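You operate a simulated robot arm through the tools that you are given. There is no shell and no other tool. Be economical: measure what you need, move in short steps, check, and stop when the job is done.

You run a simulated robot arm. Do the job below in one go: nothing can be reset, and whatever is moved stays where it is left.

## Task
Scoop flour into the beaker up to 100 ml, tap it level and put the canister's lid back on.
Fine: the lid lies by the steel pot meanwhile; scoop and beaker go back where they were.

It is judged by the outcome, as a careful person would: the job done as asked, and still so three seconds after it is handed in. It fails if anything else is knocked over, pushed out of place, dropped, spilled or broken. Lids that push on must go on centred and level and be pressed home; caps that screw on are set level and turned clockwise until they are tight.

## Robot
A 7-joint arm with a two-finger parallel gripper, fixed in place. Base frame: the origin is at the foot of the arm, x ahead of it, y to its left, z up. Lengths are in cm, angles in rad, forces in N, time in s.
With the tool pointing down near the work surface it reaches from about 32 to 74 cm from the base axis. Its first joint turns from -2.007 to 2.007 rad. Payload 3.91 kg.
The TCP is the grasp point between the finger pads, 3 cm short of the fingertips. In the tool frame z runs along the fingers and y along their closing line. The gripper opens to 11 cm. The fingers are 2 cm wide and 1 cm thick; the gripper's body (4.8 by 11.2 cm) begins 5.5 cm behind the TCP.
Orientation is that of the tool frame in the base frame, as a unit quaternion [w, x, y, z]. With the fingers straight down and closing along the base's y, the tool's x points along the base's -x, its y along +y and its z along -z.

## Interface
- The arm moves only by the tool drive_tool. Its argument "rows" is a list of rows, each an object (a shift or turn left out is 0, a gripper value left out holds the last) with "delta_rot": the turn, a rotation vector about the tool's x, y, z in rad, a list of three; "translation": the shift along the tool's x, y, z in mm, a list of three; "grip": the opening, from 0 (shut) to 1 (fully open). In form: [{"delta_rot": [wx, wy, wz], "translation": [x, y, z], "grip": grip}, ...]. A call has 1 to 20 rows; each row is the pose to reach, as a shift and turn from the pose commanded when the call began, along the tool's axes at that moment. A row lasts 0.2 s, in which the tool goes at most 5 cm and 0.15 rad; a call with a longer step from one row to the next is refused whole, and so is a gripper value outside its range. A pose out of reach is approached as far as the arm can. The call stops where the force on the tool passes 90 N (or 10 N more than at its start, if that is more) or the arm is blocked; 0.2 s more then pass. Each finger travels about 10.8 cm/s and halts on what it meets, pressing with about 31 N; the grip force reading is that of the motor and also rises with nothing between the fingers. The clock runs only during rows and for 0.2 s after the last one: add rows that repeat a pose to give the fingers time. The reply holds the time, the measured pose of the TCP, the force on the tool along the base axes, the opening and the grip force, in the units named above and with some noise.
- Cameras (640 x 400 px; columns grow to the right, rows downward): "scene" is fixed at [5.13, 64.85, 171]; the picture's right is [-0.64, -0.77, 0.00], its down [-0.41, 0.34, -0.84] and it looks along [0.65, -0.54, -0.54] (base axes); focal length 321 px, centre (320, 200). "wrist" rides on the gripper at [7.2, 1.7, -10.3] in the tool frame; the picture's right is [-0.23, 0.97, 0.00], its down [-0.76, -0.18, -0.62] and it looks along [-0.61, -0.14, 0.78] (tool axes); focal length 222 px, centre (320, 200).
- snapshot(camera): a new picture of that camera. No time passes.
- lift_body(by): slides the trunk up (or, below 0, down) by that many cm; the arm rides with it, the base frame stays. It gives what a move gives, with no picture.
- pixel_to_xyz(camera, pixels): for up to 12 pixels [column, row] of the newest picture of that camera ("zoom" is the newest enlarged one), the place [x, y, z] in the base frame of the surface seen there, good to about 0.2 cm. No time passes.
- zoom(camera, box): a new picture of the part [left, top, right, bottom] of that camera's present view, enlarged. No time passes.
- job_done(): hands the job in; it is judged then, once.

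Work in short steps. Measure before you move; look again where a grasp or a placing could have gone wrong, and mend it. You have 80 turns and 34 pictures in all, those below and enlarged ones among them. Open the gripper and draw the arm clear of the work before you hand the job in, unless the task says otherwise; then end with one line.

The tools are called after "Call:" as name(argument=value, ...) on one line, values as JSON. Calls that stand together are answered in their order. drive_tool: Moves the arm, as the interface text tells. Its arguments: {"type":"object","properties":{"rows":{"type":"array"}},"required":["rows"]} The other tools are called the same way: lift_body (by) slides the trunk up or down; snapshot (camera) takes a picture; pixel_to_xyz (camera, pixels) gives the place of the surface under pixels of a picture; zoom (camera, box) takes an enlarged picture of a part of a camera's view; job_done () hands the job in.

At the start:

```text
clock: 0.0
ee_pos: [37.99, -3.93, 141.6]
ee_rot: [0.0, 0.0, 1.0, 0.0]
force: [0.4, -0.1, -0.3]
finger_gap: 10.99
gripper_force: 0.1
trunk travel left (down, up): [-87.5, 11.5]
```

scene: 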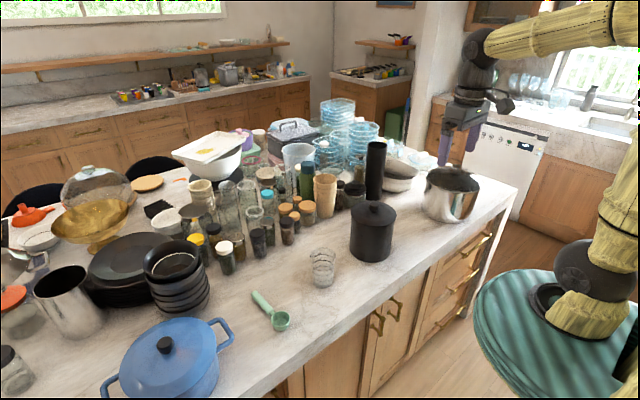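
wrist: 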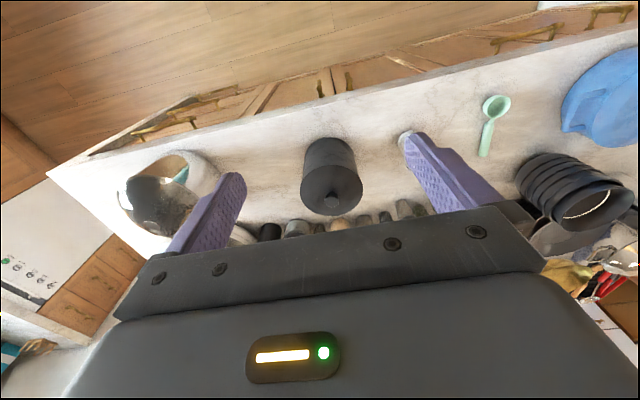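

The picture shows the canister near (372,230), beaker near (322,268), scoop near (270,312) and steel pot near (452,195). I enlarge that area to measure.

Call:
zoom(camera="scene", box=[230, 150, 490, 340])

Call:
pixel_to_xyz(camera="scene", pixels=[[373, 206], [373, 215], [353, 212], [395, 212], [372, 258], [452, 180], [430, 180], [478, 182], [450, 220], [420, 255], [440, 235], [400, 270]])

```text
2.11 times, centred on (360, 245) of scene
```

zoom: 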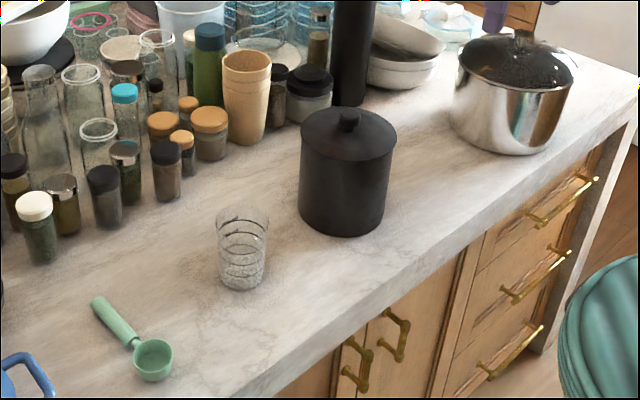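

```text
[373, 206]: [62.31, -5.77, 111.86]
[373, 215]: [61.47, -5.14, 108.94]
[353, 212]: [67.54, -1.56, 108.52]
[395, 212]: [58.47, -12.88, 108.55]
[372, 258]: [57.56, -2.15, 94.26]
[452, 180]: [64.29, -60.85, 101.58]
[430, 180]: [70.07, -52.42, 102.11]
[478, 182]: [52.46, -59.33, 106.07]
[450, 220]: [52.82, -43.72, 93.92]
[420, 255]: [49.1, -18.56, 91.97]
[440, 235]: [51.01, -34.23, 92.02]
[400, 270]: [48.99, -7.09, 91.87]
```

Call:
zoom(camera="scene", box=[240, 240, 350, 340])

Call:
zoom(camera="scene", box=[335, 190, 415, 270])

```text
4.00 times, centred on (295, 290) of scene
```

zoom: 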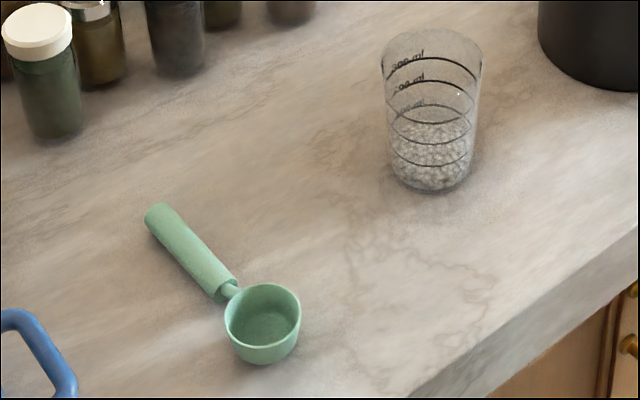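

```text
5.00 times, centred on (375, 230) of scene
```

zoom: 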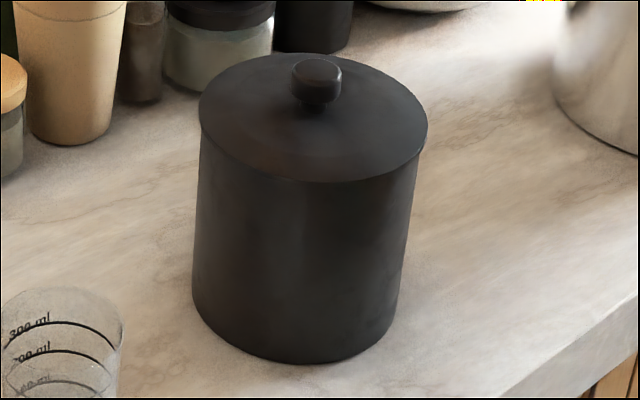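

The canister lid has a knob at zoom (316,80), its rim spanning (200..428). I measure those on this enlarged view.

Call:
pixel_to_xyz(camera="zoom", pixels=[[316, 68], [295, 78], [338, 78], [316, 95], [313, 112], [206, 125], [420, 130], [310, 175], [315, 60], [310, 200], [260, 65], [380, 80]])

Call:
zoom(camera="scene", box=[240, 240, 350, 340])

Call:
pixel_to_xyz(camera="scene", pixels=[[396, 218], [350, 218]])

```text
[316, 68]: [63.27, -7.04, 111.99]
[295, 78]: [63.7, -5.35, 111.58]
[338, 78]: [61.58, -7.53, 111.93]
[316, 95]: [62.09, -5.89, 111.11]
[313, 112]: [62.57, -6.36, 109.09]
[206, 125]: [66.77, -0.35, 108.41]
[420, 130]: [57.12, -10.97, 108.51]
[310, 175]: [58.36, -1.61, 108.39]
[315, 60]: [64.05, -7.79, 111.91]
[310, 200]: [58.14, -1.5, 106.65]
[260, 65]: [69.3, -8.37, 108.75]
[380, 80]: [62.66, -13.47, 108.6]
```

```text
4.00 times, centred on (295, 290) of scene
```

zoom: 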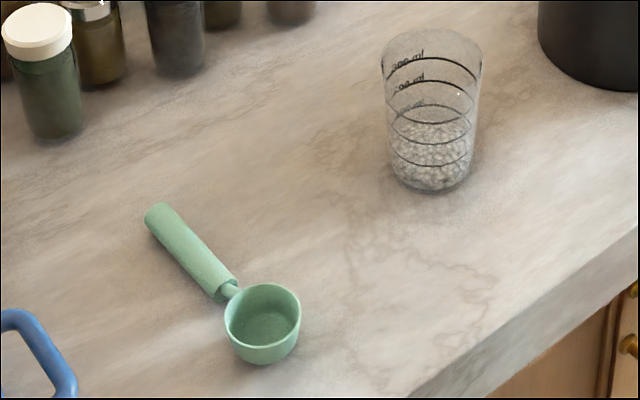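

```text
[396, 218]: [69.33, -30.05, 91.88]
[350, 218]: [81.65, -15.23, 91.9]
```

Now the scoop (handle (160,212) to (228,292), bowl (262,322)) and beaker (432,40 to 432,188) on this view.

Call:
pixel_to_xyz(camera="zoom", pixels=[[158, 210], [190, 245], [222, 285], [232, 292], [262, 288], [227, 315], [299, 312], [262, 343], [262, 322], [262, 358], [205, 272], [175, 250]])

Call:
pixel_to_xyz(camera="zoom", pixels=[[432, 32], [383, 62], [481, 62], [432, 60], [430, 88], [432, 115], [430, 140], [430, 165], [430, 190], [395, 175], [472, 170], [430, 180]])

```text
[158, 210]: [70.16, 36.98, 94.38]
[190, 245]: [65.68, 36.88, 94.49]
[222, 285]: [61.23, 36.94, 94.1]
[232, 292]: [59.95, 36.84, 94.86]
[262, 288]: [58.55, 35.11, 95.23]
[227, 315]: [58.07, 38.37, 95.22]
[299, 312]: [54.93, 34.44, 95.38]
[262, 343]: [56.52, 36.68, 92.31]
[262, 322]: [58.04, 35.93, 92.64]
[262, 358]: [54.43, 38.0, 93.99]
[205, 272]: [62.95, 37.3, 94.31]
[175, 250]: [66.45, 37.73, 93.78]
```

```text
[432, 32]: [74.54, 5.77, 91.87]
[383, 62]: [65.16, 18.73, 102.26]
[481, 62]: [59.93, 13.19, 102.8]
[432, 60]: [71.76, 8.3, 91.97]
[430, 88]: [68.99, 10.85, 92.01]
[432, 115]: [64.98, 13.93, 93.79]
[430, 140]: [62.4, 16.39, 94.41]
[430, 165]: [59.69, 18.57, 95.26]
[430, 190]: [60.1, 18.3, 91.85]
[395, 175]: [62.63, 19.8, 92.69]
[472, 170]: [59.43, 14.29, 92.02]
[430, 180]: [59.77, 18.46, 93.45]
```

Scoop: handle runs along +x from the bowl at about (56.5, 36.4). Beaker centre is about (62.5, 16), with the 100 ml ring near z = 95.3 and something already inside. I check tall neighbours behind the canister, then move above the knob at about (62.7, -6.5).

Call:
pixel_to_xyz(camera="scene", pixels=[[376, 145], [376, 175], [366, 175], [385, 175], [326, 185], [355, 193], [400, 175], [306, 172], [297, 150], [306, 212]])

Call:
drive_tool(rows=[{"translation": [-40, -4, 10], "grip": 0.6}, {"translation": [-80, -8, 25], "grip": 0.6}, {"translation": [-120, -13, 40], "grip": 0.6}, {"translation": [-160, -18, 55], "grip": 0.6}, {"translation": [-200, -22, 75], "grip": 0.6}, {"translation": [-247, -26, 90], "grip": 0.6}, {"translation": [-247, -26, 90], "grip": 0.6}])

Call:
snapshot(camera="wrist")

```text
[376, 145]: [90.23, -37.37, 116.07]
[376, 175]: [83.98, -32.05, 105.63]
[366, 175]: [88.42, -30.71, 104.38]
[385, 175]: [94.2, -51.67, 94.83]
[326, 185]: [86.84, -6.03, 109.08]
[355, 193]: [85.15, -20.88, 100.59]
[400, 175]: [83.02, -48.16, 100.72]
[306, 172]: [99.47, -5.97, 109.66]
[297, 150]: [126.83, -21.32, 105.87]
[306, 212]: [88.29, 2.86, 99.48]
```

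```text
clock: 1.6
ee_pos: [62.41, -6.5, 132.66]
ee_rot: [0.001, 0.001, 1.0, 0.0]
force: [-0.3, -0.2, 0.2]
finger_gap: 6.61
gripper_force: 0.0
trunk travel left (down, up): [-87.5, 11.5]
```

```text
27 pictures are left
```

wrist: 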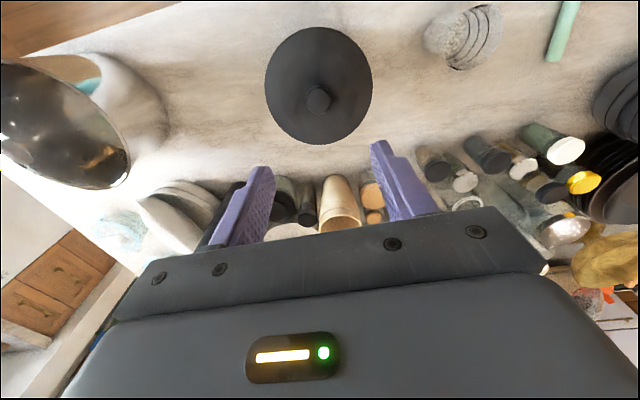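

The knob shows at (318,98) with the lid from x 265 to 372. I measure them on the wrist picture.

Call:
pixel_to_xyz(camera="wrist", pixels=[[318, 97], [308, 97], [329, 97], [318, 88], [318, 107], [268, 85], [370, 85], [318, 30], [318, 140], [465, 45], [462, 20], [480, 60]])

```text
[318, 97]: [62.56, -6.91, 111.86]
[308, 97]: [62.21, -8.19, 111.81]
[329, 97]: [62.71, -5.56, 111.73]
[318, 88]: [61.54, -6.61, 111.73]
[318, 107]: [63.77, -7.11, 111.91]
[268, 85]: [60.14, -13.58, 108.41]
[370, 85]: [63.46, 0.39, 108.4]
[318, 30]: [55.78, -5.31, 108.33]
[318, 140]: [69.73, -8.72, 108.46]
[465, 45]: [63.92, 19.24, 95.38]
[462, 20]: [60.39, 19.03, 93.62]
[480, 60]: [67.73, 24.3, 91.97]
```

Knob centre is (62.6, -6.8), its top at z = 111.9 and the lid plate at 108.4. I descend so the tips stop at about 109.1 and close.

Call:
drive_tool(rows=[{"translation": [-2, -3, 45], "grip": 0.6}, {"translation": [-2, -3, 90], "grip": 0.6}, {"translation": [-2, -3, 135], "grip": 0.6}, {"translation": [-2, -3, 170], "grip": 0.6}, {"translation": [-2, -3, 190], "grip": 0.6}, {"translation": [-2, -3, 205], "grip": 0.6}, {"translation": [-2, -3, 205], "grip": 0.6}, {"translation": [-2, -3, 205], "grip": 0}, {"translation": [-2, -3, 205], "grip": 0}, {"translation": [-2, -3, 205], "grip": 0}])

```text
clock: 3.8
ee_pos: [62.78, -6.86, 112.08]
ee_rot: [0.0, 0.0, 1.0, 0.0]
force: [-0.6, -0.4, -0.2]
finger_gap: 3.26
gripper_force: 31.4
trunk travel left (down, up): [-87.5, 11.5]
```

The knob is held at a gap of 3.26. I lift gently to see whether the lid comes free.

Call:
drive_tool(rows=[{"translation": [0, 0, -10]}, {"translation": [0, 0, -25]}, {"translation": [0, 0, -50]}, {"translation": [0, 0, -80]}])

Call:
snapshot(camera="scene")

```text
clock: 4.8
ee_pos: [62.8, -6.76, 120.12]
ee_rot: [-0.001, 0.0, 1.0, 0.0]
force: [-1.0, -1.0, -0.2]
finger_gap: 3.27
gripper_force: 31.0
trunk travel left (down, up): [-87.5, 11.5]
```

```text
26 pictures are left
```

scene: 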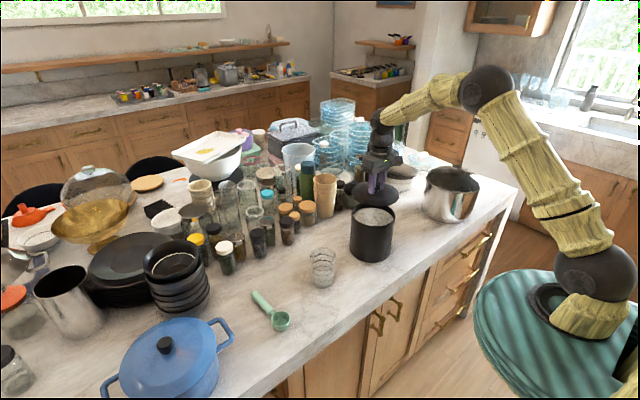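

The lid is off and flour shows in the canister at (373,218). I measure the free counter by the pot, the flour and the canister rim.

Call:
pixel_to_xyz(camera="scene", pixels=[[425, 205], [430, 214], [440, 220], [460, 222], [409, 232], [415, 215], [405, 205], [373, 215], [373, 222], [362, 217], [385, 217], [373, 230]])

Call:
zoom(camera="scene", box=[335, 190, 415, 270])

```text
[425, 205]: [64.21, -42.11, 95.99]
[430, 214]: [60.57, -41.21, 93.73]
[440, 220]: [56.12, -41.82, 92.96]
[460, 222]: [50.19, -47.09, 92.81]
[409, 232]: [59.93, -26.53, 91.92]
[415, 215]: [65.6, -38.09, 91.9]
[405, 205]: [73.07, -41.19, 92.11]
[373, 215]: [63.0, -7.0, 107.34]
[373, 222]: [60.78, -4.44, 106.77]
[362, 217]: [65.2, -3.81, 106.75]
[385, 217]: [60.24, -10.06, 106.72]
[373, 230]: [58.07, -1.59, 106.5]
```

```text
5.00 times, centred on (375, 230) of scene
```

zoom: 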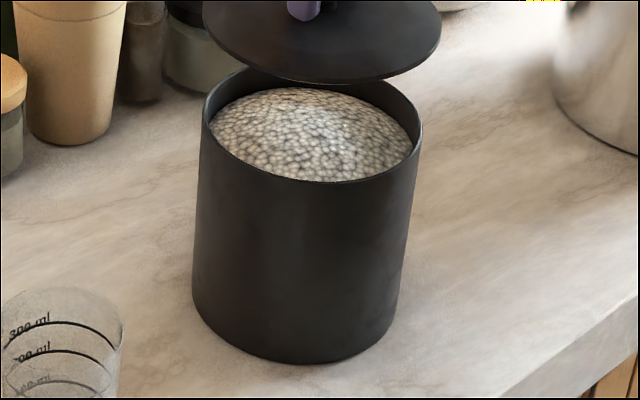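

Grains are heaped near the rim (z about 107). The counter at (59.5, -28) is free beside the pot (nearest pot wall y = -41), so I carry the lid there and stop at about z = 99.

Call:
drive_tool(rows=[{"translation": [7, -40, 0]}, {"translation": [14, -85, 0]}, {"translation": [21, -130, 0]}, {"translation": [28, -170, 0]}, {"translation": [33, -200, 0]}, {"translation": [33, -212, 20]}, {"translation": [33, -212, 60]}, {"translation": [33, -212, 105]}, {"translation": [33, -212, 150]}, {"translation": [33, -212, 190]}, {"translation": [33, -212, 210]}, {"translation": [33, -212, 210]}])

Call:
zoom(camera="scene", box=[340, 160, 480, 260])

```text
clock: 7.4
ee_pos: [59.4, -27.9, 99.01]
ee_rot: [0.0, 0.0, 1.0, 0.0]
force: [0.4, 0.4, -0.5]
finger_gap: 3.26
gripper_force: 30.8
trunk travel left (down, up): [-87.5, 11.5]
```

```text
4.00 times, centred on (410, 210) of scene
```

zoom: 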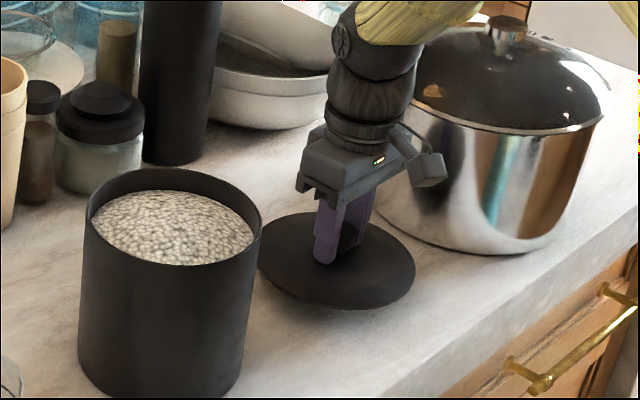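

The lid hovers just above the counter, clear of the pot. I lower in small steps watching the force.

Call:
drive_tool(rows=[{"translation": [0, 0, 4]}, {"translation": [0, 0, 8]}, {"translation": [0, 0, 12]}, {"translation": [0, 0, 14]}])

```text
clock: 8.4
ee_pos: [59.46, -27.98, 97.7]
ee_rot: [0.0, 0.0, 1.0, 0.0]
force: [-0.9, -0.4, -0.3]
finger_gap: 3.25
gripper_force: 31.1
trunk travel left (down, up): [-87.5, 11.5]
```

Call:
drive_tool(rows=[{"translation": [0, 0, 3]}, {"translation": [0, 0, 6]}, {"translation": [0, 0, 8]}])

```text
clock: 9.2
ee_pos: [59.64, -27.93, 97.14]
ee_rot: [0.001, 0.0, 1.0, 0.0]
force: [0.1, 0.4, -0.7]
finger_gap: 3.25
gripper_force: 30.9
trunk travel left (down, up): [-87.5, 11.5]
```

No contact force yet at z = 97.1, so I go on down in small steps.

Call:
drive_tool(rows=[{"translation": [0, 0, 2]}, {"translation": [0, 0, 4]}, {"translation": [0, 0, 4]}])

Call:
zoom(camera="scene", box=[370, 190, 450, 240])

```text
clock: 10.0
ee_pos: [59.5, -27.95, 96.91]
ee_rot: [0.004, 0.0, 1.0, -0.002]
force: [3.0, -2.5, 26.1]
finger_gap: 3.29
gripper_force: 30.9
trunk travel left (down, up): [-87.5, 11.5]
```

```text
8.00 times, centred on (410, 215) of scene
```

zoom: 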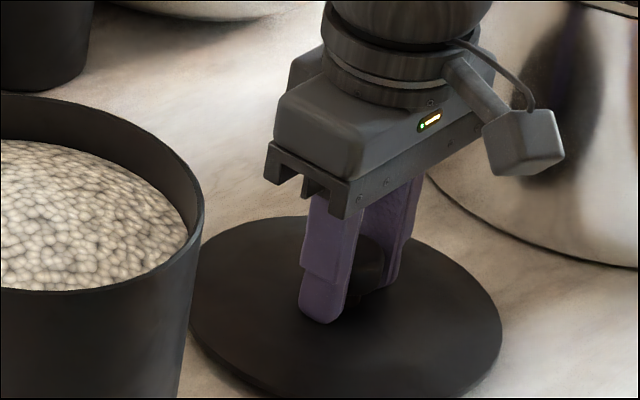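

The lid rests on the counter (26 N contact at TCP z = 96.9). I release the knob, rise, and look at it.

Call:
drive_tool(rows=[{"translation": [0, 0, -2], "grip": 0.3}, {"translation": [0, 0, -2], "grip": 0.6}, {"translation": [0, 0, -2], "grip": 0.6}, {"translation": [0, 0, -30], "grip": 0.6}, {"translation": [0, 0, -75], "grip": 0.6}, {"translation": [0, 0, -120], "grip": 0.6}, {"translation": [0, 0, -165], "grip": 0.6}, {"translation": [0, 0, -210], "grip": 0.6}, {"translation": [0, 0, -250], "grip": 0.6}, {"translation": [0, 0, -250], "grip": 0.6}])

Call:
drive_tool(rows=[{"translation": [-4, 46, 0]}, {"translation": [-8, 94, 0]}, {"translation": [-12, 142, 0]}, {"translation": [-16, 190, 0]}, {"translation": [-20, 238, 0]}, {"translation": [-24, 286, 0]}, {"translation": [-28, 334, 0]}, {"translation": [-32, 382, 0]}, {"translation": [-36, 430, 0]}, {"translation": [-40, 478, 0]}, {"translation": [-42, 526, 0]}, {"translation": [-44, 574, 0]}, {"translation": [-45, 620, 0]}, {"translation": [-45, 649, 0]}, {"translation": [-45, 649, 0]}])

Call:
snapshot(camera="wrist")

```text
clock: 12.2
ee_pos: [59.57, -28.0, 121.61]
ee_rot: [-0.001, -0.001, 1.0, -0.001]
force: [0.3, 0.3, -0.3]
finger_gap: 6.58
gripper_force: 0.0
trunk travel left (down, up): [-87.5, 11.5]
```

```text
clock: 15.4
ee_pos: [63.99, 36.84, 121.46]
ee_rot: [-0.001, 0.0, 1.0, 0.0]
force: [-0.5, -0.5, 0.0]
finger_gap: 6.61
gripper_force: 0.0
trunk travel left (down, up): [-87.5, 11.5]
```

```text
22 pictures are left
```

wrist: 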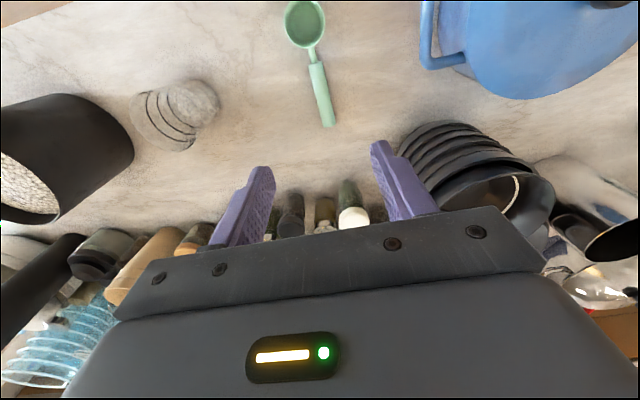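

The scoop shows at (305,25) bowl to (328,120) handle end. I measure it and the neighbours (bowl stack, jars, blue pot handle).

Call:
pixel_to_xyz(camera="wrist", pixels=[[327, 122], [320, 95], [312, 95], [328, 95], [316, 72], [313, 52], [304, 22], [286, 22], [324, 22], [305, 46], [402, 135], [430, 55]])

Call:
pixel_to_xyz(camera="wrist", pixels=[[410, 150], [420, 160], [450, 180], [440, 130], [350, 200], [350, 215], [325, 215], [290, 205], [545, 180], [310, 85], [325, 110], [318, 80]])

```text
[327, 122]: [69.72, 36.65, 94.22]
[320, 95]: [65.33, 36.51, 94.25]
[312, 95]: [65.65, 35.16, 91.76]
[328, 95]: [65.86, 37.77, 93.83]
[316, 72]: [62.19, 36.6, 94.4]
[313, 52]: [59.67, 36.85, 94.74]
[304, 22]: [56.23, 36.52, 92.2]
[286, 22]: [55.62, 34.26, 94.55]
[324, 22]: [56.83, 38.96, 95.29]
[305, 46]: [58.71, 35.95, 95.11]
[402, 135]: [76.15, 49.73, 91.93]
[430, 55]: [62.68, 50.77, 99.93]
```

```text
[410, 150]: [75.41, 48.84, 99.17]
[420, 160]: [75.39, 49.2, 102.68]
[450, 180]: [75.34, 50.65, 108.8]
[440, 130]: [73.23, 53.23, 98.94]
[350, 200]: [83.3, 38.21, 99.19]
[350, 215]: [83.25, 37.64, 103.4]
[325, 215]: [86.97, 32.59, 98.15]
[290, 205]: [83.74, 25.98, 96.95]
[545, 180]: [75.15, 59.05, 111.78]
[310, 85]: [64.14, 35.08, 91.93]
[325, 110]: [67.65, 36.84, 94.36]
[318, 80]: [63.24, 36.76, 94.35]
```

Handle axis at y = 36.7, x 60–70, top z = 94.4; neighbours are 8+ cm away. I go down to z = 102 at x = 65.5 to test reach.

Call:
drive_tool(rows=[{"translation": [-5, 0, 40], "grip": 0.5}, {"translation": [-10, -1, 85], "grip": 0.5}, {"translation": [-15, -1, 130], "grip": 0.5}, {"translation": [-15, -1, 175], "grip": 0.5}, {"translation": [-15, -1, 195], "grip": 0.5}, {"translation": [-15, -1, 195], "grip": 0.5}])

```text
clock: 16.8
ee_pos: [65.46, 36.74, 102.08]
ee_rot: [0.0, 0.001, 1.0, 0.0]
force: [0.9, 0.3, -0.1]
finger_gap: 5.49
gripper_force: 0.1
trunk travel left (down, up): [-87.5, 11.5]
```

Reach is fine there. I lower to z = 95.2 and close on the handle.

Call:
drive_tool(rows=[{"translation": [0, 0, 30], "grip": 0.5}, {"translation": [0, 0, 55], "grip": 0.5}, {"translation": [0, 0, 68], "grip": 0.5}, {"translation": [0, 0, 68], "grip": 0.5}, {"translation": [0, 0, 68], "grip": 0.2}, {"translation": [0, 0, 68], "grip": 0}, {"translation": [0, 0, 68], "grip": 0}])

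```text
clock: 18.4
ee_pos: [64.68, 36.29, 95.68]
ee_rot: [0.003, 0.0, 1.0, 0.003]
force: [5.0, 2.7, 21.8]
finger_gap: 2.57
gripper_force: 31.1
out of reach, approached as far as the arm can: row 2, 3, 4, 5, 6, 7
trunk travel left (down, up): [-87.5, 11.5]
```

The arm stopped slightly short, (64.7, 36.3, 95.7), but the fingers hold 2.57 cm. I look at the grasp.

Call:
zoom(camera="scene", box=[220, 240, 340, 340])

```text
4.00 times, centred on (280, 290) of scene
```

zoom: 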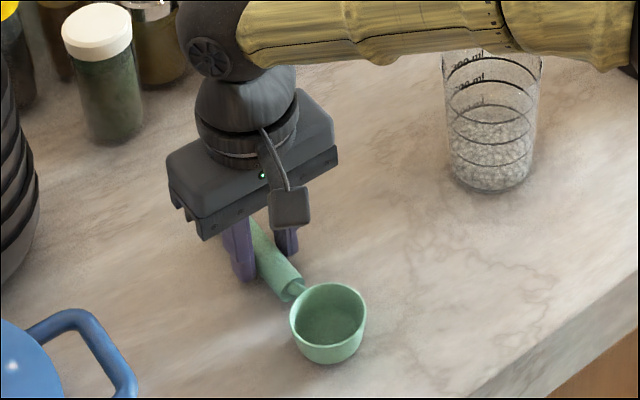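

The grip looks sound but shallow because of reach. I release, rise and lower the trunk 10 cm to gain reach, then regrip deeper.

Call:
drive_tool(rows=[{"translation": [0, 0, 66], "grip": 0.2}, {"translation": [0, 0, 66], "grip": 0.5}, {"translation": [0, 0, 66], "grip": 0.5}, {"translation": [0, 0, 20], "grip": 0.5}, {"translation": [0, 0, -25], "grip": 0.5}, {"translation": [0, 0, -70], "grip": 0.5}, {"translation": [0, 0, -115], "grip": 0.5}, {"translation": [0, 0, -115], "grip": 0.5}])

Call:
lift_body(by=-10)

Call:
zoom(camera="scene", box=[200, 180, 420, 350])

```text
refused: row 1 steps farther than a row can; nothing moved
```

```text
clock: 19.0
ee_pos: [64.79, 36.36, 95.04]
ee_rot: [0.011, 0.0, 1.0, 0.006]
force: [-25.2, -15.7, 47.4]
finger_gap: 2.58
gripper_force: 31.2
trunk travel left (down, up): [-84.8, 14.2]
stopped: the force on the tool passed its limit (the readings are from after the stop); the commanded pose is now the measured one
```

```text
2.35 times, centred on (310, 265) of scene
```

zoom: 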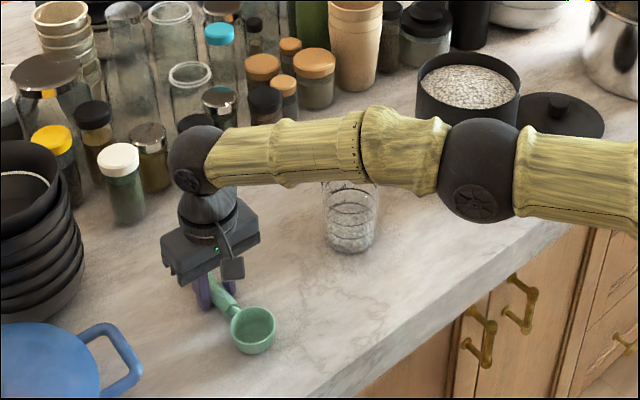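

The move up was refused, but the trunk slid down 2.7 cm and the fingers are now deeper (TCP z = 95.0). I open briefly to relieve the strain, raise 2 mm, and close again.

Call:
drive_tool(rows=[{"translation": [0, 0, -2], "grip": 0.35}, {"translation": [0, 0, -2], "grip": 0.45}, {"translation": [-8, 3, -2], "grip": 0.45}, {"translation": [-8, 3, -2], "grip": 0.45}])

```text
clock: 20.0
ee_pos: [64.87, 36.92, 95.0]
ee_rot: [0.012, -0.001, 1.0, 0.008]
force: [-23.4, 22.8, 37.8]
finger_gap: 3.8
gripper_force: 0.0
out of reach, approached as far as the arm can: row 3, 4
trunk travel left (down, up): [-84.8, 14.2]
```

Still pressing the counter and short of reach, so I rise clear now with the fingers open, to then lower the trunk.

Call:
drive_tool(rows=[{"translation": [2, 0, -8], "grip": 0.5}, {"translation": [5, 0, -40], "grip": 0.5}, {"translation": [5, 0, -80], "grip": 0.5}, {"translation": [5, 0, -120], "grip": 0.5}, {"translation": [5, 0, -160], "grip": 0.5}, {"translation": [5, 0, -160], "grip": 0.5}])

```text
clock: 21.4
ee_pos: [64.6, 36.41, 110.56]
ee_rot: [0.009, -0.001, 1.0, 0.004]
force: [-0.4, -0.8, 1.2]
finger_gap: 5.49
gripper_force: 0.1
trunk travel left (down, up): [-84.8, 14.2]
```

Free now with no force. I lower the trunk 10 cm and look.

Call:
lift_body(by=-10)

Call:
snapshot(camera="scene")

```text
clock: 22.7
ee_pos: [64.55, 36.3, 100.54]
ee_rot: [0.009, 0.001, 1.0, 0.005]
force: [-0.5, -1.0, -0.1]
finger_gap: 5.5
gripper_force: 0.0
trunk travel left (down, up): [-74.8, 24.2]
```

```text
19 pictures are left
```

scene: 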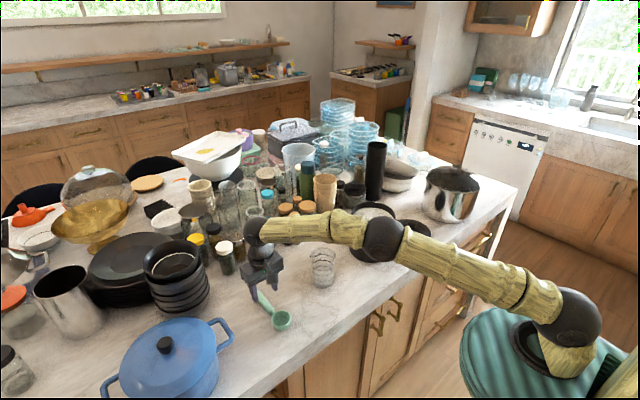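

The arm is well above everything. I check where the scoop is now (bowl near (281,320)).

Call:
zoom(camera="scene", box=[230, 260, 310, 340])

Call:
pixel_to_xyz(camera="zoom", pixels=[[320, 480], [200, 270], [230, 300], [260, 340], [290, 365], [190, 250]])

```text
5.00 times, centred on (270, 300) of scene
```

zoom: 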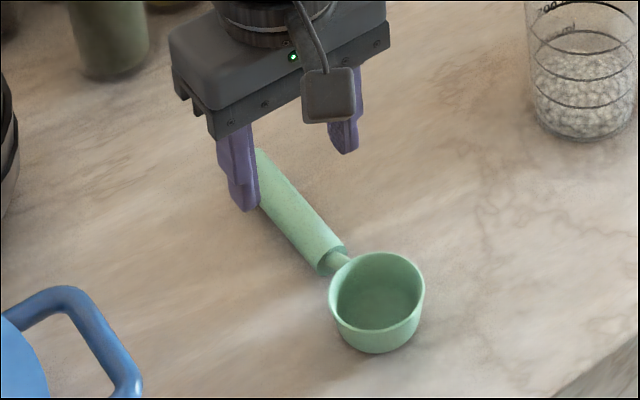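

```text
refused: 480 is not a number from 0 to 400
```

Call:
pixel_to_xyz(camera="zoom", pixels=[[290, 200], [310, 228], [330, 250], [332, 290], [424, 285], [376, 253], [377, 328], [340, 262], [275, 215], [300, 195], [265, 170], [320, 230]])

```text
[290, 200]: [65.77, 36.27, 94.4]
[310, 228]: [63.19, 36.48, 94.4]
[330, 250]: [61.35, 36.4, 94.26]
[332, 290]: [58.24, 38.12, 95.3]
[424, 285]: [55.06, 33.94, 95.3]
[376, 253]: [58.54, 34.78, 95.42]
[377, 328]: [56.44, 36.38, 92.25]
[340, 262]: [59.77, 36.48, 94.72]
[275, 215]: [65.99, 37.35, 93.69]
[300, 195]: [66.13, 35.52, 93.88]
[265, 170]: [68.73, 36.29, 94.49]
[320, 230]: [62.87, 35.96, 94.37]
```

The handle axis is at y = 36.4. I go to (66.3, 36.4, 95.3), straighten the tool, and grip.

Call:
drive_tool(rows=[{"translation": [-17, 1, 5], "delta_rot": [0.01, 0.018, 0], "grip": 0.5}, {"translation": [-17, 1, 25], "delta_rot": [0.01, 0.018, 0], "grip": 0.5}, {"translation": [-17, 1, 45], "delta_rot": [0.01, 0.018, 0], "grip": 0.5}, {"translation": [-17, 1, 52], "delta_rot": [0.01, 0.018, 0], "grip": 0.5}, {"translation": [-17, 1, 52], "delta_rot": [0.01, 0.018, 0], "grip": 0.5}])

```text
clock: 23.9
ee_pos: [66.41, 36.37, 95.37]
ee_rot: [-0.001, 0.0, 1.0, 0.0]
force: [0.0, 0.1, 1.1]
finger_gap: 5.5
gripper_force: 0.1
trunk travel left (down, up): [-74.8, 24.2]
```

Reached exactly. I close and lift 3 cm, then continue up.

Call:
drive_tool(rows=[{"grip": 0.3}, {"grip": 0}, {"grip": 0}, {"grip": 0}, {"translation": [0, 0, -10], "grip": 0}, {"translation": [0, 0, -40], "grip": 0}, {"translation": [0, 0, -80], "grip": 0}, {"translation": [0, 0, -120], "grip": 0}, {"translation": [0, 0, -160], "grip": 0}, {"translation": [0, 0, -200], "grip": 0}, {"translation": [0, 0, -200], "grip": 0}])

Call:
snapshot(camera="wrist")

```text
clock: 26.3
ee_pos: [63.69, 35.52, 114.79]
ee_rot: [0.0, 0.0, 1.0, 0.0]
force: [0.1, -0.5, 1.9]
finger_gap: 2.55
gripper_force: 30.6
out of reach, approached as far as the arm can: row 7, 8, 9, 10, 11
trunk travel left (down, up): [-74.8, 24.2]
```

```text
17 pictures are left
```

wrist: 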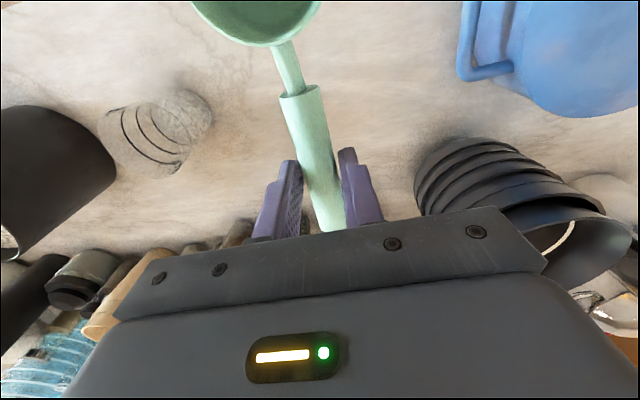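

The scoop is held level with the bowl 9.8 cm ahead of the TCP and its rim at TCP height. I raise the trunk back for reach at the canister.

Call:
lift_body(by=20)

```text
clock: 28.5
ee_pos: [63.7, 35.66, 134.51]
ee_rot: [0.001, 0.0, 1.0, -0.001]
force: [-0.7, 1.9, -1.8]
finger_gap: 2.57
gripper_force: 32.0
trunk travel left (down, up): [-94.8, 4.2]
```

Holding steady. I carry the empty scoop, level, over to above the canister, TCP (69.4, -6.6, 128).

Call:
drive_tool(rows=[{"translation": [-6, -46, 7]}, {"translation": [-12, -92, 14]}, {"translation": [-18, -138, 21]}, {"translation": [-24, -184, 28]}, {"translation": [-30, -230, 35]}, {"translation": [-36, -276, 42]}, {"translation": [-42, -322, 49]}, {"translation": [-50, -368, 56]}, {"translation": [-57, -405, 63]}, {"translation": [-57, -422, 65]}, {"translation": [-57, -422, 65]}])

Call:
zoom(camera="scene", box=[270, 110, 450, 290])

```text
clock: 30.9
ee_pos: [69.76, -6.48, 128.11]
ee_rot: [-0.001, 0.0, 1.0, 0.0]
force: [-0.6, -0.7, 0.0]
finger_gap: 2.54
gripper_force: 31.9
trunk travel left (down, up): [-94.8, 4.2]
```

```text
2.22 times, centred on (360, 200) of scene
```

zoom: 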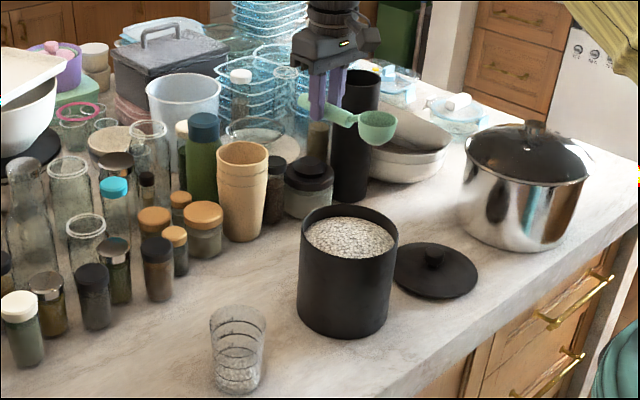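

The scoop is over the canister. I measure the bowl (zoom (377,120)) and the canister rim and grain surface.

Call:
pixel_to_xyz(camera="zoom", pixels=[[377, 118], [360, 118], [394, 120], [377, 143], [350, 207], [302, 235], [397, 240], [350, 259], [350, 235], [320, 235], [385, 240], [350, 220]])

```text
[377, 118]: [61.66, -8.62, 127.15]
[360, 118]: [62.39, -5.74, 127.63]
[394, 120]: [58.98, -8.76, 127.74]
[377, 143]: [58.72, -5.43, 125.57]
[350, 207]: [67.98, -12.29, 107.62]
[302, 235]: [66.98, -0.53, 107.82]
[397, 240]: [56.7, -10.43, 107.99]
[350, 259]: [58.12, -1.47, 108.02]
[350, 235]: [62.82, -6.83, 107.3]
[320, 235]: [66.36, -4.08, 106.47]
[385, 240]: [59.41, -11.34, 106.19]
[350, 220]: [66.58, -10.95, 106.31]
```

Canister rim z = 108.0, grains 106.3 at the edge and 107.3 in the middle; scoop bowl sits 9.6 cm from the TCP at TCP height. I tilt the bowl down 60° above the grains.

Call:
drive_tool(rows=[{"translation": [2, 1, 8], "delta_rot": [0, -0.13, 0]}, {"translation": [4, 2, 16], "delta_rot": [0, -0.26, 0]}, {"translation": [6, 3, 24], "delta_rot": [0, -0.39, 0]}, {"translation": [8, 3, 32], "delta_rot": [0, -0.52, 0]}, {"translation": [10, 3, 40], "delta_rot": [0, -0.65, 0]}, {"translation": [11, 3, 48], "delta_rot": [0, -0.78, 0]}, {"translation": [12, 3, 56], "delta_rot": [0, -0.91, 0]}, {"translation": [12, 3, 63], "delta_rot": [0, -1.05, 0]}, {"translation": [12, 3, 63], "delta_rot": [0, -1.05, 0]}])

Call:
zoom(camera="scene", box=[300, 150, 440, 270])

```text
clock: 32.9
ee_pos: [68.39, -6.14, 121.78]
ee_rot: [0.501, 0.0, 0.865, 0.0]
force: [-0.6, -0.2, 0.5]
finger_gap: 2.56
gripper_force: 30.8
trunk travel left (down, up): [-94.8, 4.2]
```

```text
3.33 times, centred on (370, 210) of scene
```

zoom: 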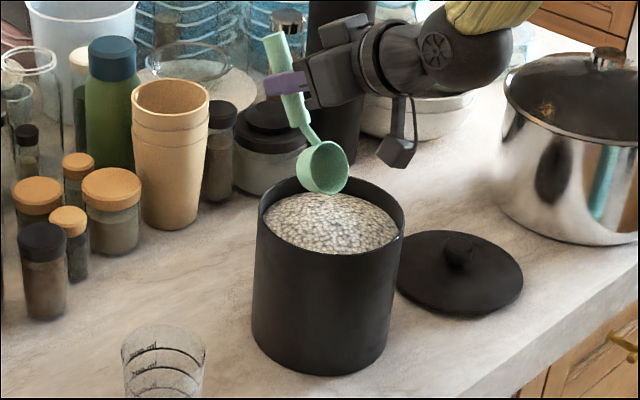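

The bowl hangs over the grains with the hand and camera clear. I now dip, drag toward the robot and level out while rising, in one slow arc that keeps the handle above the far rim.

Call:
drive_tool(rows=[{"translation": [26, 0, 15], "delta_rot": [0, 0, 0]}, {"translation": [41, 0, 23.5]}, {"translation": [49, 0, 28]}, {"translation": [56.3, 0, 32.5]}, {"translation": [63, 0, 35.5], "delta_rot": [0, 0.065, 0]}, {"translation": [69.3, 0, 38.5], "delta_rot": [0, 0.133, 0]}, {"translation": [76, 0, 40.4], "delta_rot": [0, 0.2, 0]}, {"translation": [82.6, 0, 42.3], "delta_rot": [0, 0.265, 0]}, {"translation": [84.7, 0, 43.2], "delta_rot": [0, 0.32, 0]}, {"translation": [86.7, 0, 44.1], "delta_rot": [0, 0.38, 0]}, {"translation": [87.9, 0, 44.9], "delta_rot": [0, 0.435, 0]}, {"translation": [89.1, 0, 45.7], "delta_rot": [0, 0.49, 0]}, {"translation": [86, 0, 47.5], "delta_rot": [0, 0.565, 0]}, {"translation": [82.2, 0, 49.6], "delta_rot": [0, 0.64, 0]}, {"translation": [77, 0, 51], "delta_rot": [0, 0.715, 0]}, {"translation": [72.6, 0, 51.9], "delta_rot": [0, 0.79, 0]}, {"translation": [67, 0, 51.6], "delta_rot": [0, 0.855, 0]}, {"translation": [62.8, 0, 51.3], "delta_rot": [0, 0.92, 0]}, {"translation": [57, 0, 49], "delta_rot": [0, 0.985, 0]}, {"translation": [51.9, 0, 46.1], "delta_rot": [0, 1.05, 0]}])

Call:
zoom(camera="scene", box=[300, 150, 440, 290])

```text
clock: 37.1
ee_pos: [69.78, -6.11, 114.95]
ee_rot: [-0.001, 0.0, 1.0, 0.001]
force: [0.2, 0.3, -1.2]
finger_gap: 2.57
gripper_force: 31.3
trunk travel left (down, up): [-94.8, 4.2]
```

```text
2.86 times, centred on (370, 220) of scene
```

zoom: 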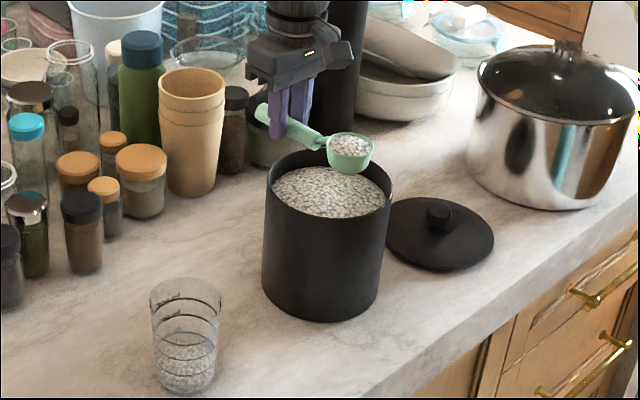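

The scoop came up with grains and nothing spilled. I measure the scoop's fill and the beaker on this view before moving.

Call:
pixel_to_xyz(camera="zoom", pixels=[[350, 140], [350, 150], [340, 145], [360, 145], [350, 158], [151, 292], [221, 292], [185, 310], [185, 278], [187, 360], [187, 348], [187, 375]])

```text
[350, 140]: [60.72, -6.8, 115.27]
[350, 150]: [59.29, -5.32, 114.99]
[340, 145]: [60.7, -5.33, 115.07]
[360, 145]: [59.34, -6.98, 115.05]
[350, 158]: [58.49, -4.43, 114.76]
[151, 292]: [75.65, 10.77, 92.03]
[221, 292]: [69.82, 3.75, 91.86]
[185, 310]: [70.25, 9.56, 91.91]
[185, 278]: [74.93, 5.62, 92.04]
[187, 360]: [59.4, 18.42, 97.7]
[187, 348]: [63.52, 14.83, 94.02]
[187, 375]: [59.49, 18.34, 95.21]
```

The scoop is full to its rim (z = 115.0). The beaker's grains sit at about z = 94.0, with the 100 ml ring at 95.2. I carry the scoop level and gently to beside the beaker, TCP (71, 16.1, 113).

Call:
drive_tool(rows=[{"translation": [0, 4, -1]}, {"translation": [0, 12, -3]}, {"translation": [-1, 25, -3]}, {"translation": [-2, 42, -2]}, {"translation": [-3, 62, -1]}, {"translation": [-4, 83, 0]}, {"translation": [-5, 104, 2]}, {"translation": [-6, 125, 4]}, {"translation": [-8, 146, 7]}, {"translation": [-9, 167, 10]}, {"translation": [-10, 186, 13]}, {"translation": [-11, 202, 16]}, {"translation": [-12, 213, 18]}, {"translation": [-12, 219, 20]}, {"translation": [-12, 222, 20]}, {"translation": [-12, 222, 20]}])

Call:
zoom(camera="scene", box=[270, 200, 390, 300])

```text
clock: 40.5
ee_pos: [70.89, 16.08, 113.0]
ee_rot: [0.0, -0.001, 1.0, 0.0]
force: [0.0, 0.4, -0.1]
finger_gap: 2.57
gripper_force: 30.7
trunk travel left (down, up): [-94.8, 4.2]
```

```text
4.00 times, centred on (330, 250) of scene
```

zoom: 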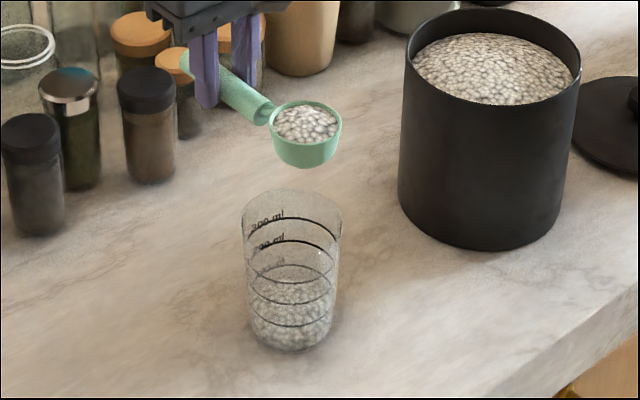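

The scoop is level-full and the beaker rim spans (242..342, 215). I measure bowl and beaker rim for alignment.

Call:
pixel_to_xyz(camera="zoom", pixels=[[271, 120], [341, 122], [306, 101], [306, 142], [306, 120], [243, 225], [341, 225], [243, 218], [292, 236], [290, 300], [290, 326], [255, 345]])

```text
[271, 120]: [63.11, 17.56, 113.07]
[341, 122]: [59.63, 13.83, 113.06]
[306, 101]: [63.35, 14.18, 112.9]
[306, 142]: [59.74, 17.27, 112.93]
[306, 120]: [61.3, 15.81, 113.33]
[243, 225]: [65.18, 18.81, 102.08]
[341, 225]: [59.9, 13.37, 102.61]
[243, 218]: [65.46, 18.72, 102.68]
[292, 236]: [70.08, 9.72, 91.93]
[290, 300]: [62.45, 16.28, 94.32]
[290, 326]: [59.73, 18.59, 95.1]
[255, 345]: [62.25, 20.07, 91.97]
```

Bowl centre is (61.45, 15.7) and beaker centre (62.7, 15.9). I bring the lip over the beaker's middle while tilting, to 0.7 rad, then look.

Call:
drive_tool(rows=[{"translation": [-9, 2, 4], "delta_rot": [0, -0.07, 0]}, {"translation": [-18, 2, 9], "delta_rot": [0, -0.14, 0]}, {"translation": [-27, 2, 14], "delta_rot": [0, -0.21, 0]}, {"translation": [-33, 2, 19], "delta_rot": [0, -0.28, 0]}, {"translation": [-35, 2, 23.5], "delta_rot": [0, -0.35, 0]}, {"translation": [-35, 2, 23.5], "delta_rot": [0, -0.35, 0]}, {"translation": [-32, 2, 20], "delta_rot": [0, -0.41, 0]}, {"translation": [-28.5, 2, 15], "delta_rot": [0, -0.47, 0]}, {"translation": [-25, 2, 10.5], "delta_rot": [0, -0.53, 0]}, {"translation": [-21, 2, 6], "delta_rot": [0, -0.59, 0]}, {"translation": [-17.5, 2, 1.5], "delta_rot": [0, -0.645, 0]}, {"translation": [-13.6, 2, -3], "delta_rot": [0, -0.7, 0]}, {"translation": [-13.6, 2, -3], "delta_rot": [0, -0.7, 0]}, {"translation": [-13.6, 2, -3], "delta_rot": [0, -0.7, 0]}])

Call:
zoom(camera="scene", box=[270, 210, 380, 300])

```text
clock: 43.5
ee_pos: [72.2, 16.2, 113.36]
ee_rot: [0.343, 0.0, 0.939, 0.0]
force: [-1.3, 0.0, 0.3]
finger_gap: 2.56
gripper_force: 30.6
trunk travel left (down, up): [-94.8, 4.2]
```

```text
4.44 times, centred on (325, 255) of scene
```

zoom: 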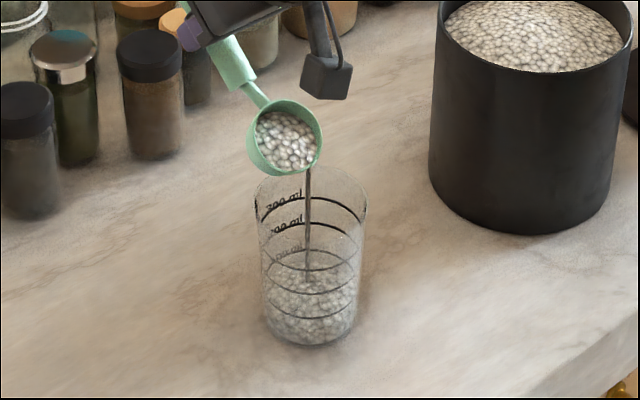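

A stream falls into the middle of the beaker. I read the surface level now, then hold this tilt for a second.

Call:
pixel_to_xyz(camera="zoom", pixels=[[310, 275], [295, 270], [325, 270], [310, 262], [310, 283], [285, 130]])

Call:
drive_tool(rows=[{"translation": [0, 0, 0]}, {"translation": [0, 0, 0]}, {"translation": [0, 0, 0]}, {"translation": [0, 0, 0]}, {"translation": [0, 0, 0]}])

Call:
zoom(camera="scene", box=[270, 210, 380, 300])

Call:
pixel_to_xyz(camera="zoom", pixels=[[310, 275], [295, 270], [325, 270], [310, 262], [310, 283], [285, 130], [340, 275], [280, 275], [310, 250], [310, 256]])

```text
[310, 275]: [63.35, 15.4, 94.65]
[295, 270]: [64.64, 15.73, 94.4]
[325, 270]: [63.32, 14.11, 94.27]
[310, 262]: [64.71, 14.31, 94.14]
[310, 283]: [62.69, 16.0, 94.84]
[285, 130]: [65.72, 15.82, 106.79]
```

```text
clock: 44.7
ee_pos: [72.32, 16.39, 113.24]
ee_rot: [0.343, -0.002, 0.939, 0.001]
force: [-0.8, -0.5, -0.9]
finger_gap: 2.53
gripper_force: 31.1
trunk travel left (down, up): [-94.8, 4.2]
```

```text
4.44 times, centred on (325, 255) of scene
```

zoom: 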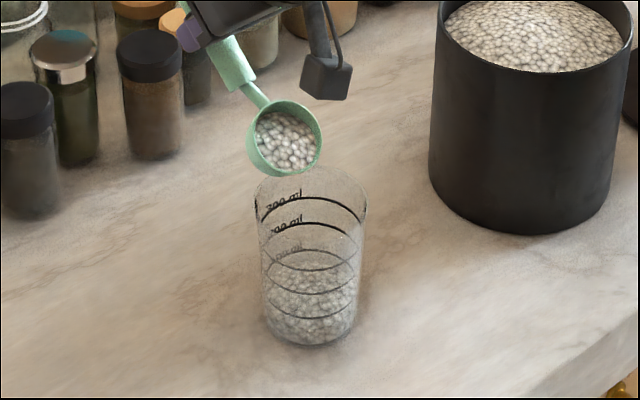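

```text
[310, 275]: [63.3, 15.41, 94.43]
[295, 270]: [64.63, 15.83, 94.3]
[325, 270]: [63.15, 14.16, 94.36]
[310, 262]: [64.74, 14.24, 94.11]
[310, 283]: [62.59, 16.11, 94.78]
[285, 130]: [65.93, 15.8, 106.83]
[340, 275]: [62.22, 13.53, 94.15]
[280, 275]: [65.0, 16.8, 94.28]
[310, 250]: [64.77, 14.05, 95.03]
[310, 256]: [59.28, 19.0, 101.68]
```

It stopped flowing: edges at about 94.15, mound 94.8, so mean about 94.4, still below 95.2. I tilt further to 1.05 rad about the lip.

Call:
drive_tool(rows=[{"translation": [1, 0, -6], "delta_rot": [0, -0.058, 0]}, {"translation": [2.4, 0, -12.5], "delta_rot": [0, -0.117, 0]}, {"translation": [3.8, 0, -18.8], "delta_rot": [0, -0.175, 0]}, {"translation": [6, 0, -25], "delta_rot": [0, -0.233, 0]}, {"translation": [8.3, 0, -31.5], "delta_rot": [0, -0.292, 0]}, {"translation": [10.8, 0, -37.8], "delta_rot": [0, -0.35, 0]}, {"translation": [10.8, 0, -37.8], "delta_rot": [0, -0.35, 0]}, {"translation": [10.8, 0, -37.8], "delta_rot": [0, -0.35, 0]}, {"translation": [10.8, 0, -37.8], "delta_rot": [0, -0.35, 0]}, {"translation": [10.8, 0, -37.8], "delta_rot": [0, -0.35, 0]}, {"translation": [10.8, 0, -37.8], "delta_rot": [0, -0.35, 0]}])

Call:
zoom(camera="scene", box=[270, 210, 380, 300])

Call:
pixel_to_xyz(camera="zoom", pixels=[[310, 275], [295, 270], [325, 270], [310, 262], [310, 283], [310, 268], [340, 275], [280, 275], [335, 268], [285, 268], [285, 130], [295, 150]])

```text
clock: 47.1
ee_pos: [69.14, 16.21, 115.5]
ee_rot: [0.501, 0.0, 0.866, 0.0]
force: [-0.3, 0.4, 0.2]
finger_gap: 2.56
gripper_force: 31.4
trunk travel left (down, up): [-94.8, 4.2]
```

```text
4.44 times, centred on (325, 255) of scene
```

zoom: 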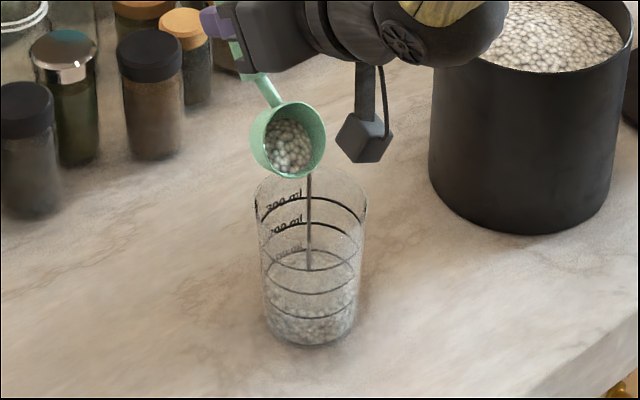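

```text
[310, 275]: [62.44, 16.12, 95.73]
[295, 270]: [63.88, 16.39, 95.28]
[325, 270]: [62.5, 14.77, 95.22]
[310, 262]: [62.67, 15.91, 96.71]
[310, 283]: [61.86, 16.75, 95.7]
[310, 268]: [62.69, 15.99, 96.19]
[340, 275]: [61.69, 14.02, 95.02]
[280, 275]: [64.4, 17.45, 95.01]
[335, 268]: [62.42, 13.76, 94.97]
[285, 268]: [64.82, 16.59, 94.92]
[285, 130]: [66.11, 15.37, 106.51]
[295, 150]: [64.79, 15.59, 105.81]
```

The mound now has edges at about 94.95 and middle about 95.7, a mean very near the 95.2 ring, with the stream still running. I tilt back at once to stop it and measure.

Call:
drive_tool(rows=[{"translation": [1, 0, 15], "delta_rot": [0, 0.14, 0]}, {"translation": [2, 0, 30], "delta_rot": [0, 0.28, 0]}, {"translation": [2.8, 0, 39.2], "delta_rot": [0, 0.36, 0]}, {"translation": [2.8, 0, 39.2], "delta_rot": [0, 0.36, 0]}])

Call:
zoom(camera="scene", box=[295, 235, 350, 295])

```text
clock: 48.1
ee_pos: [72.39, 16.12, 113.31]
ee_rot: [0.338, -0.001, 0.941, 0.001]
force: [-0.1, -0.2, -1.2]
finger_gap: 2.54
gripper_force: 31.1
trunk travel left (down, up): [-94.8, 4.2]
```

```text
6.67 times, centred on (322, 265) of scene
```

zoom: 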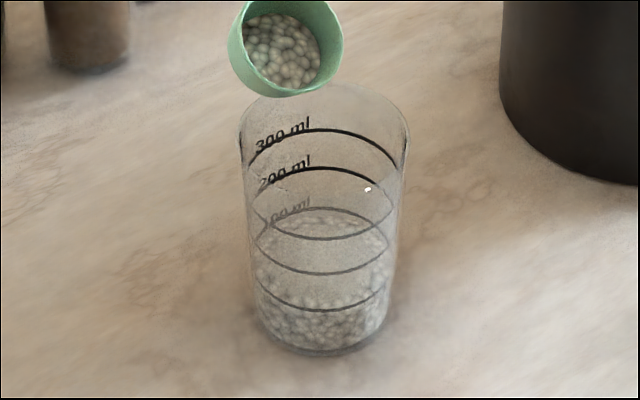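

The stream has stopped. I measure the surface and the 100 ml ring (front arc (320,310), back arc (320,208)).

Call:
pixel_to_xyz(camera="zoom", pixels=[[320, 215], [300, 222], [340, 222], [320, 230], [290, 250], [350, 250], [320, 250], [270, 235], [375, 235], [320, 265], [300, 285], [345, 285]])

Call:
pixel_to_xyz(camera="zoom", pixels=[[320, 310], [290, 306], [355, 304], [340, 309], [305, 309], [320, 274], [350, 270], [290, 270], [320, 238], [320, 207], [260, 255], [388, 255]])

```text
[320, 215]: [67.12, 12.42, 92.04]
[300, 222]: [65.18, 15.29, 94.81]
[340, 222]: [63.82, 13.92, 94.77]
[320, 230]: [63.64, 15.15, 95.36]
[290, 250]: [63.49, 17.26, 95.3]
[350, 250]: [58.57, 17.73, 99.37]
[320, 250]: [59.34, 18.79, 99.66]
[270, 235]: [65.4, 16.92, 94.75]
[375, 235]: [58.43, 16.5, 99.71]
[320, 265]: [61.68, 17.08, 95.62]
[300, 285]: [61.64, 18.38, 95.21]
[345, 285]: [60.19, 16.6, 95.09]
```

```text
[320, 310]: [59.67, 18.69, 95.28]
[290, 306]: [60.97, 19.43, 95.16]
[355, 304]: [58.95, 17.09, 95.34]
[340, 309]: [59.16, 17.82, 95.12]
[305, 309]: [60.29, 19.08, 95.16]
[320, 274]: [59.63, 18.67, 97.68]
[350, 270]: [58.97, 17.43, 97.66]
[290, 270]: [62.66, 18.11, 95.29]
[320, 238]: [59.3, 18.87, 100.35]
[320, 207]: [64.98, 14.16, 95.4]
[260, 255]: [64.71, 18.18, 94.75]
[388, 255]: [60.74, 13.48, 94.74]
```

Ring mean z = 95.21; area-weighted surface about 95.15, so it is at about 100 ml. I level the scoop and take the leftover back over the canister.

Call:
drive_tool(rows=[{"translation": [-1, 0, -5], "delta_rot": [0, 0.115, 0]}, {"translation": [-2, 0, -10], "delta_rot": [0, 0.23, 0]}, {"translation": [-3, 0, -15], "delta_rot": [0, 0.345, 0]}, {"translation": [-4.5, 0, -20], "delta_rot": [0, 0.46, 0]}, {"translation": [-6, 0, -25], "delta_rot": [0, 0.575, 0]}, {"translation": [-7.2, 0, -29], "delta_rot": [0, 0.69, 0]}, {"translation": [-7.2, -8, -29], "delta_rot": [0, 0.69, 0]}, {"translation": [-7.2, -22, -29], "delta_rot": [0, 0.69, 0]}, {"translation": [-7.2, -42, -29], "delta_rot": [0, 0.69, 0]}, {"translation": [-7.2, -65, -29], "delta_rot": [0, 0.69, 0]}, {"translation": [-7.2, -90, -29], "delta_rot": [0, 0.69, 0]}, {"translation": [-7.2, -115, -29], "delta_rot": [0, 0.69, 0]}, {"translation": [-7.2, -140, -29], "delta_rot": [0, 0.69, 0]}, {"translation": [-7.2, -165, -29], "delta_rot": [0, 0.69, 0]}, {"translation": [-7.2, -188, -29], "delta_rot": [0, 0.69, 0]}, {"translation": [-7.2, -207, -29], "delta_rot": [0, 0.69, 0]}, {"translation": [-7.2, -219, -29], "delta_rot": [0, 0.69, 0]}, {"translation": [-7.2, -225, -29], "delta_rot": [0, 0.69, 0]}, {"translation": [-7.2, -225, -29], "delta_rot": [0, 0.69, 0]}])

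```text
clock: 52.1
ee_pos: [70.97, -6.27, 115.9]
ee_rot: [0.0, -0.001, 1.0, 0.001]
force: [-0.2, -0.1, -0.3]
finger_gap: 2.54
gripper_force: 30.7
trunk travel left (down, up): [-94.8, 4.2]
```

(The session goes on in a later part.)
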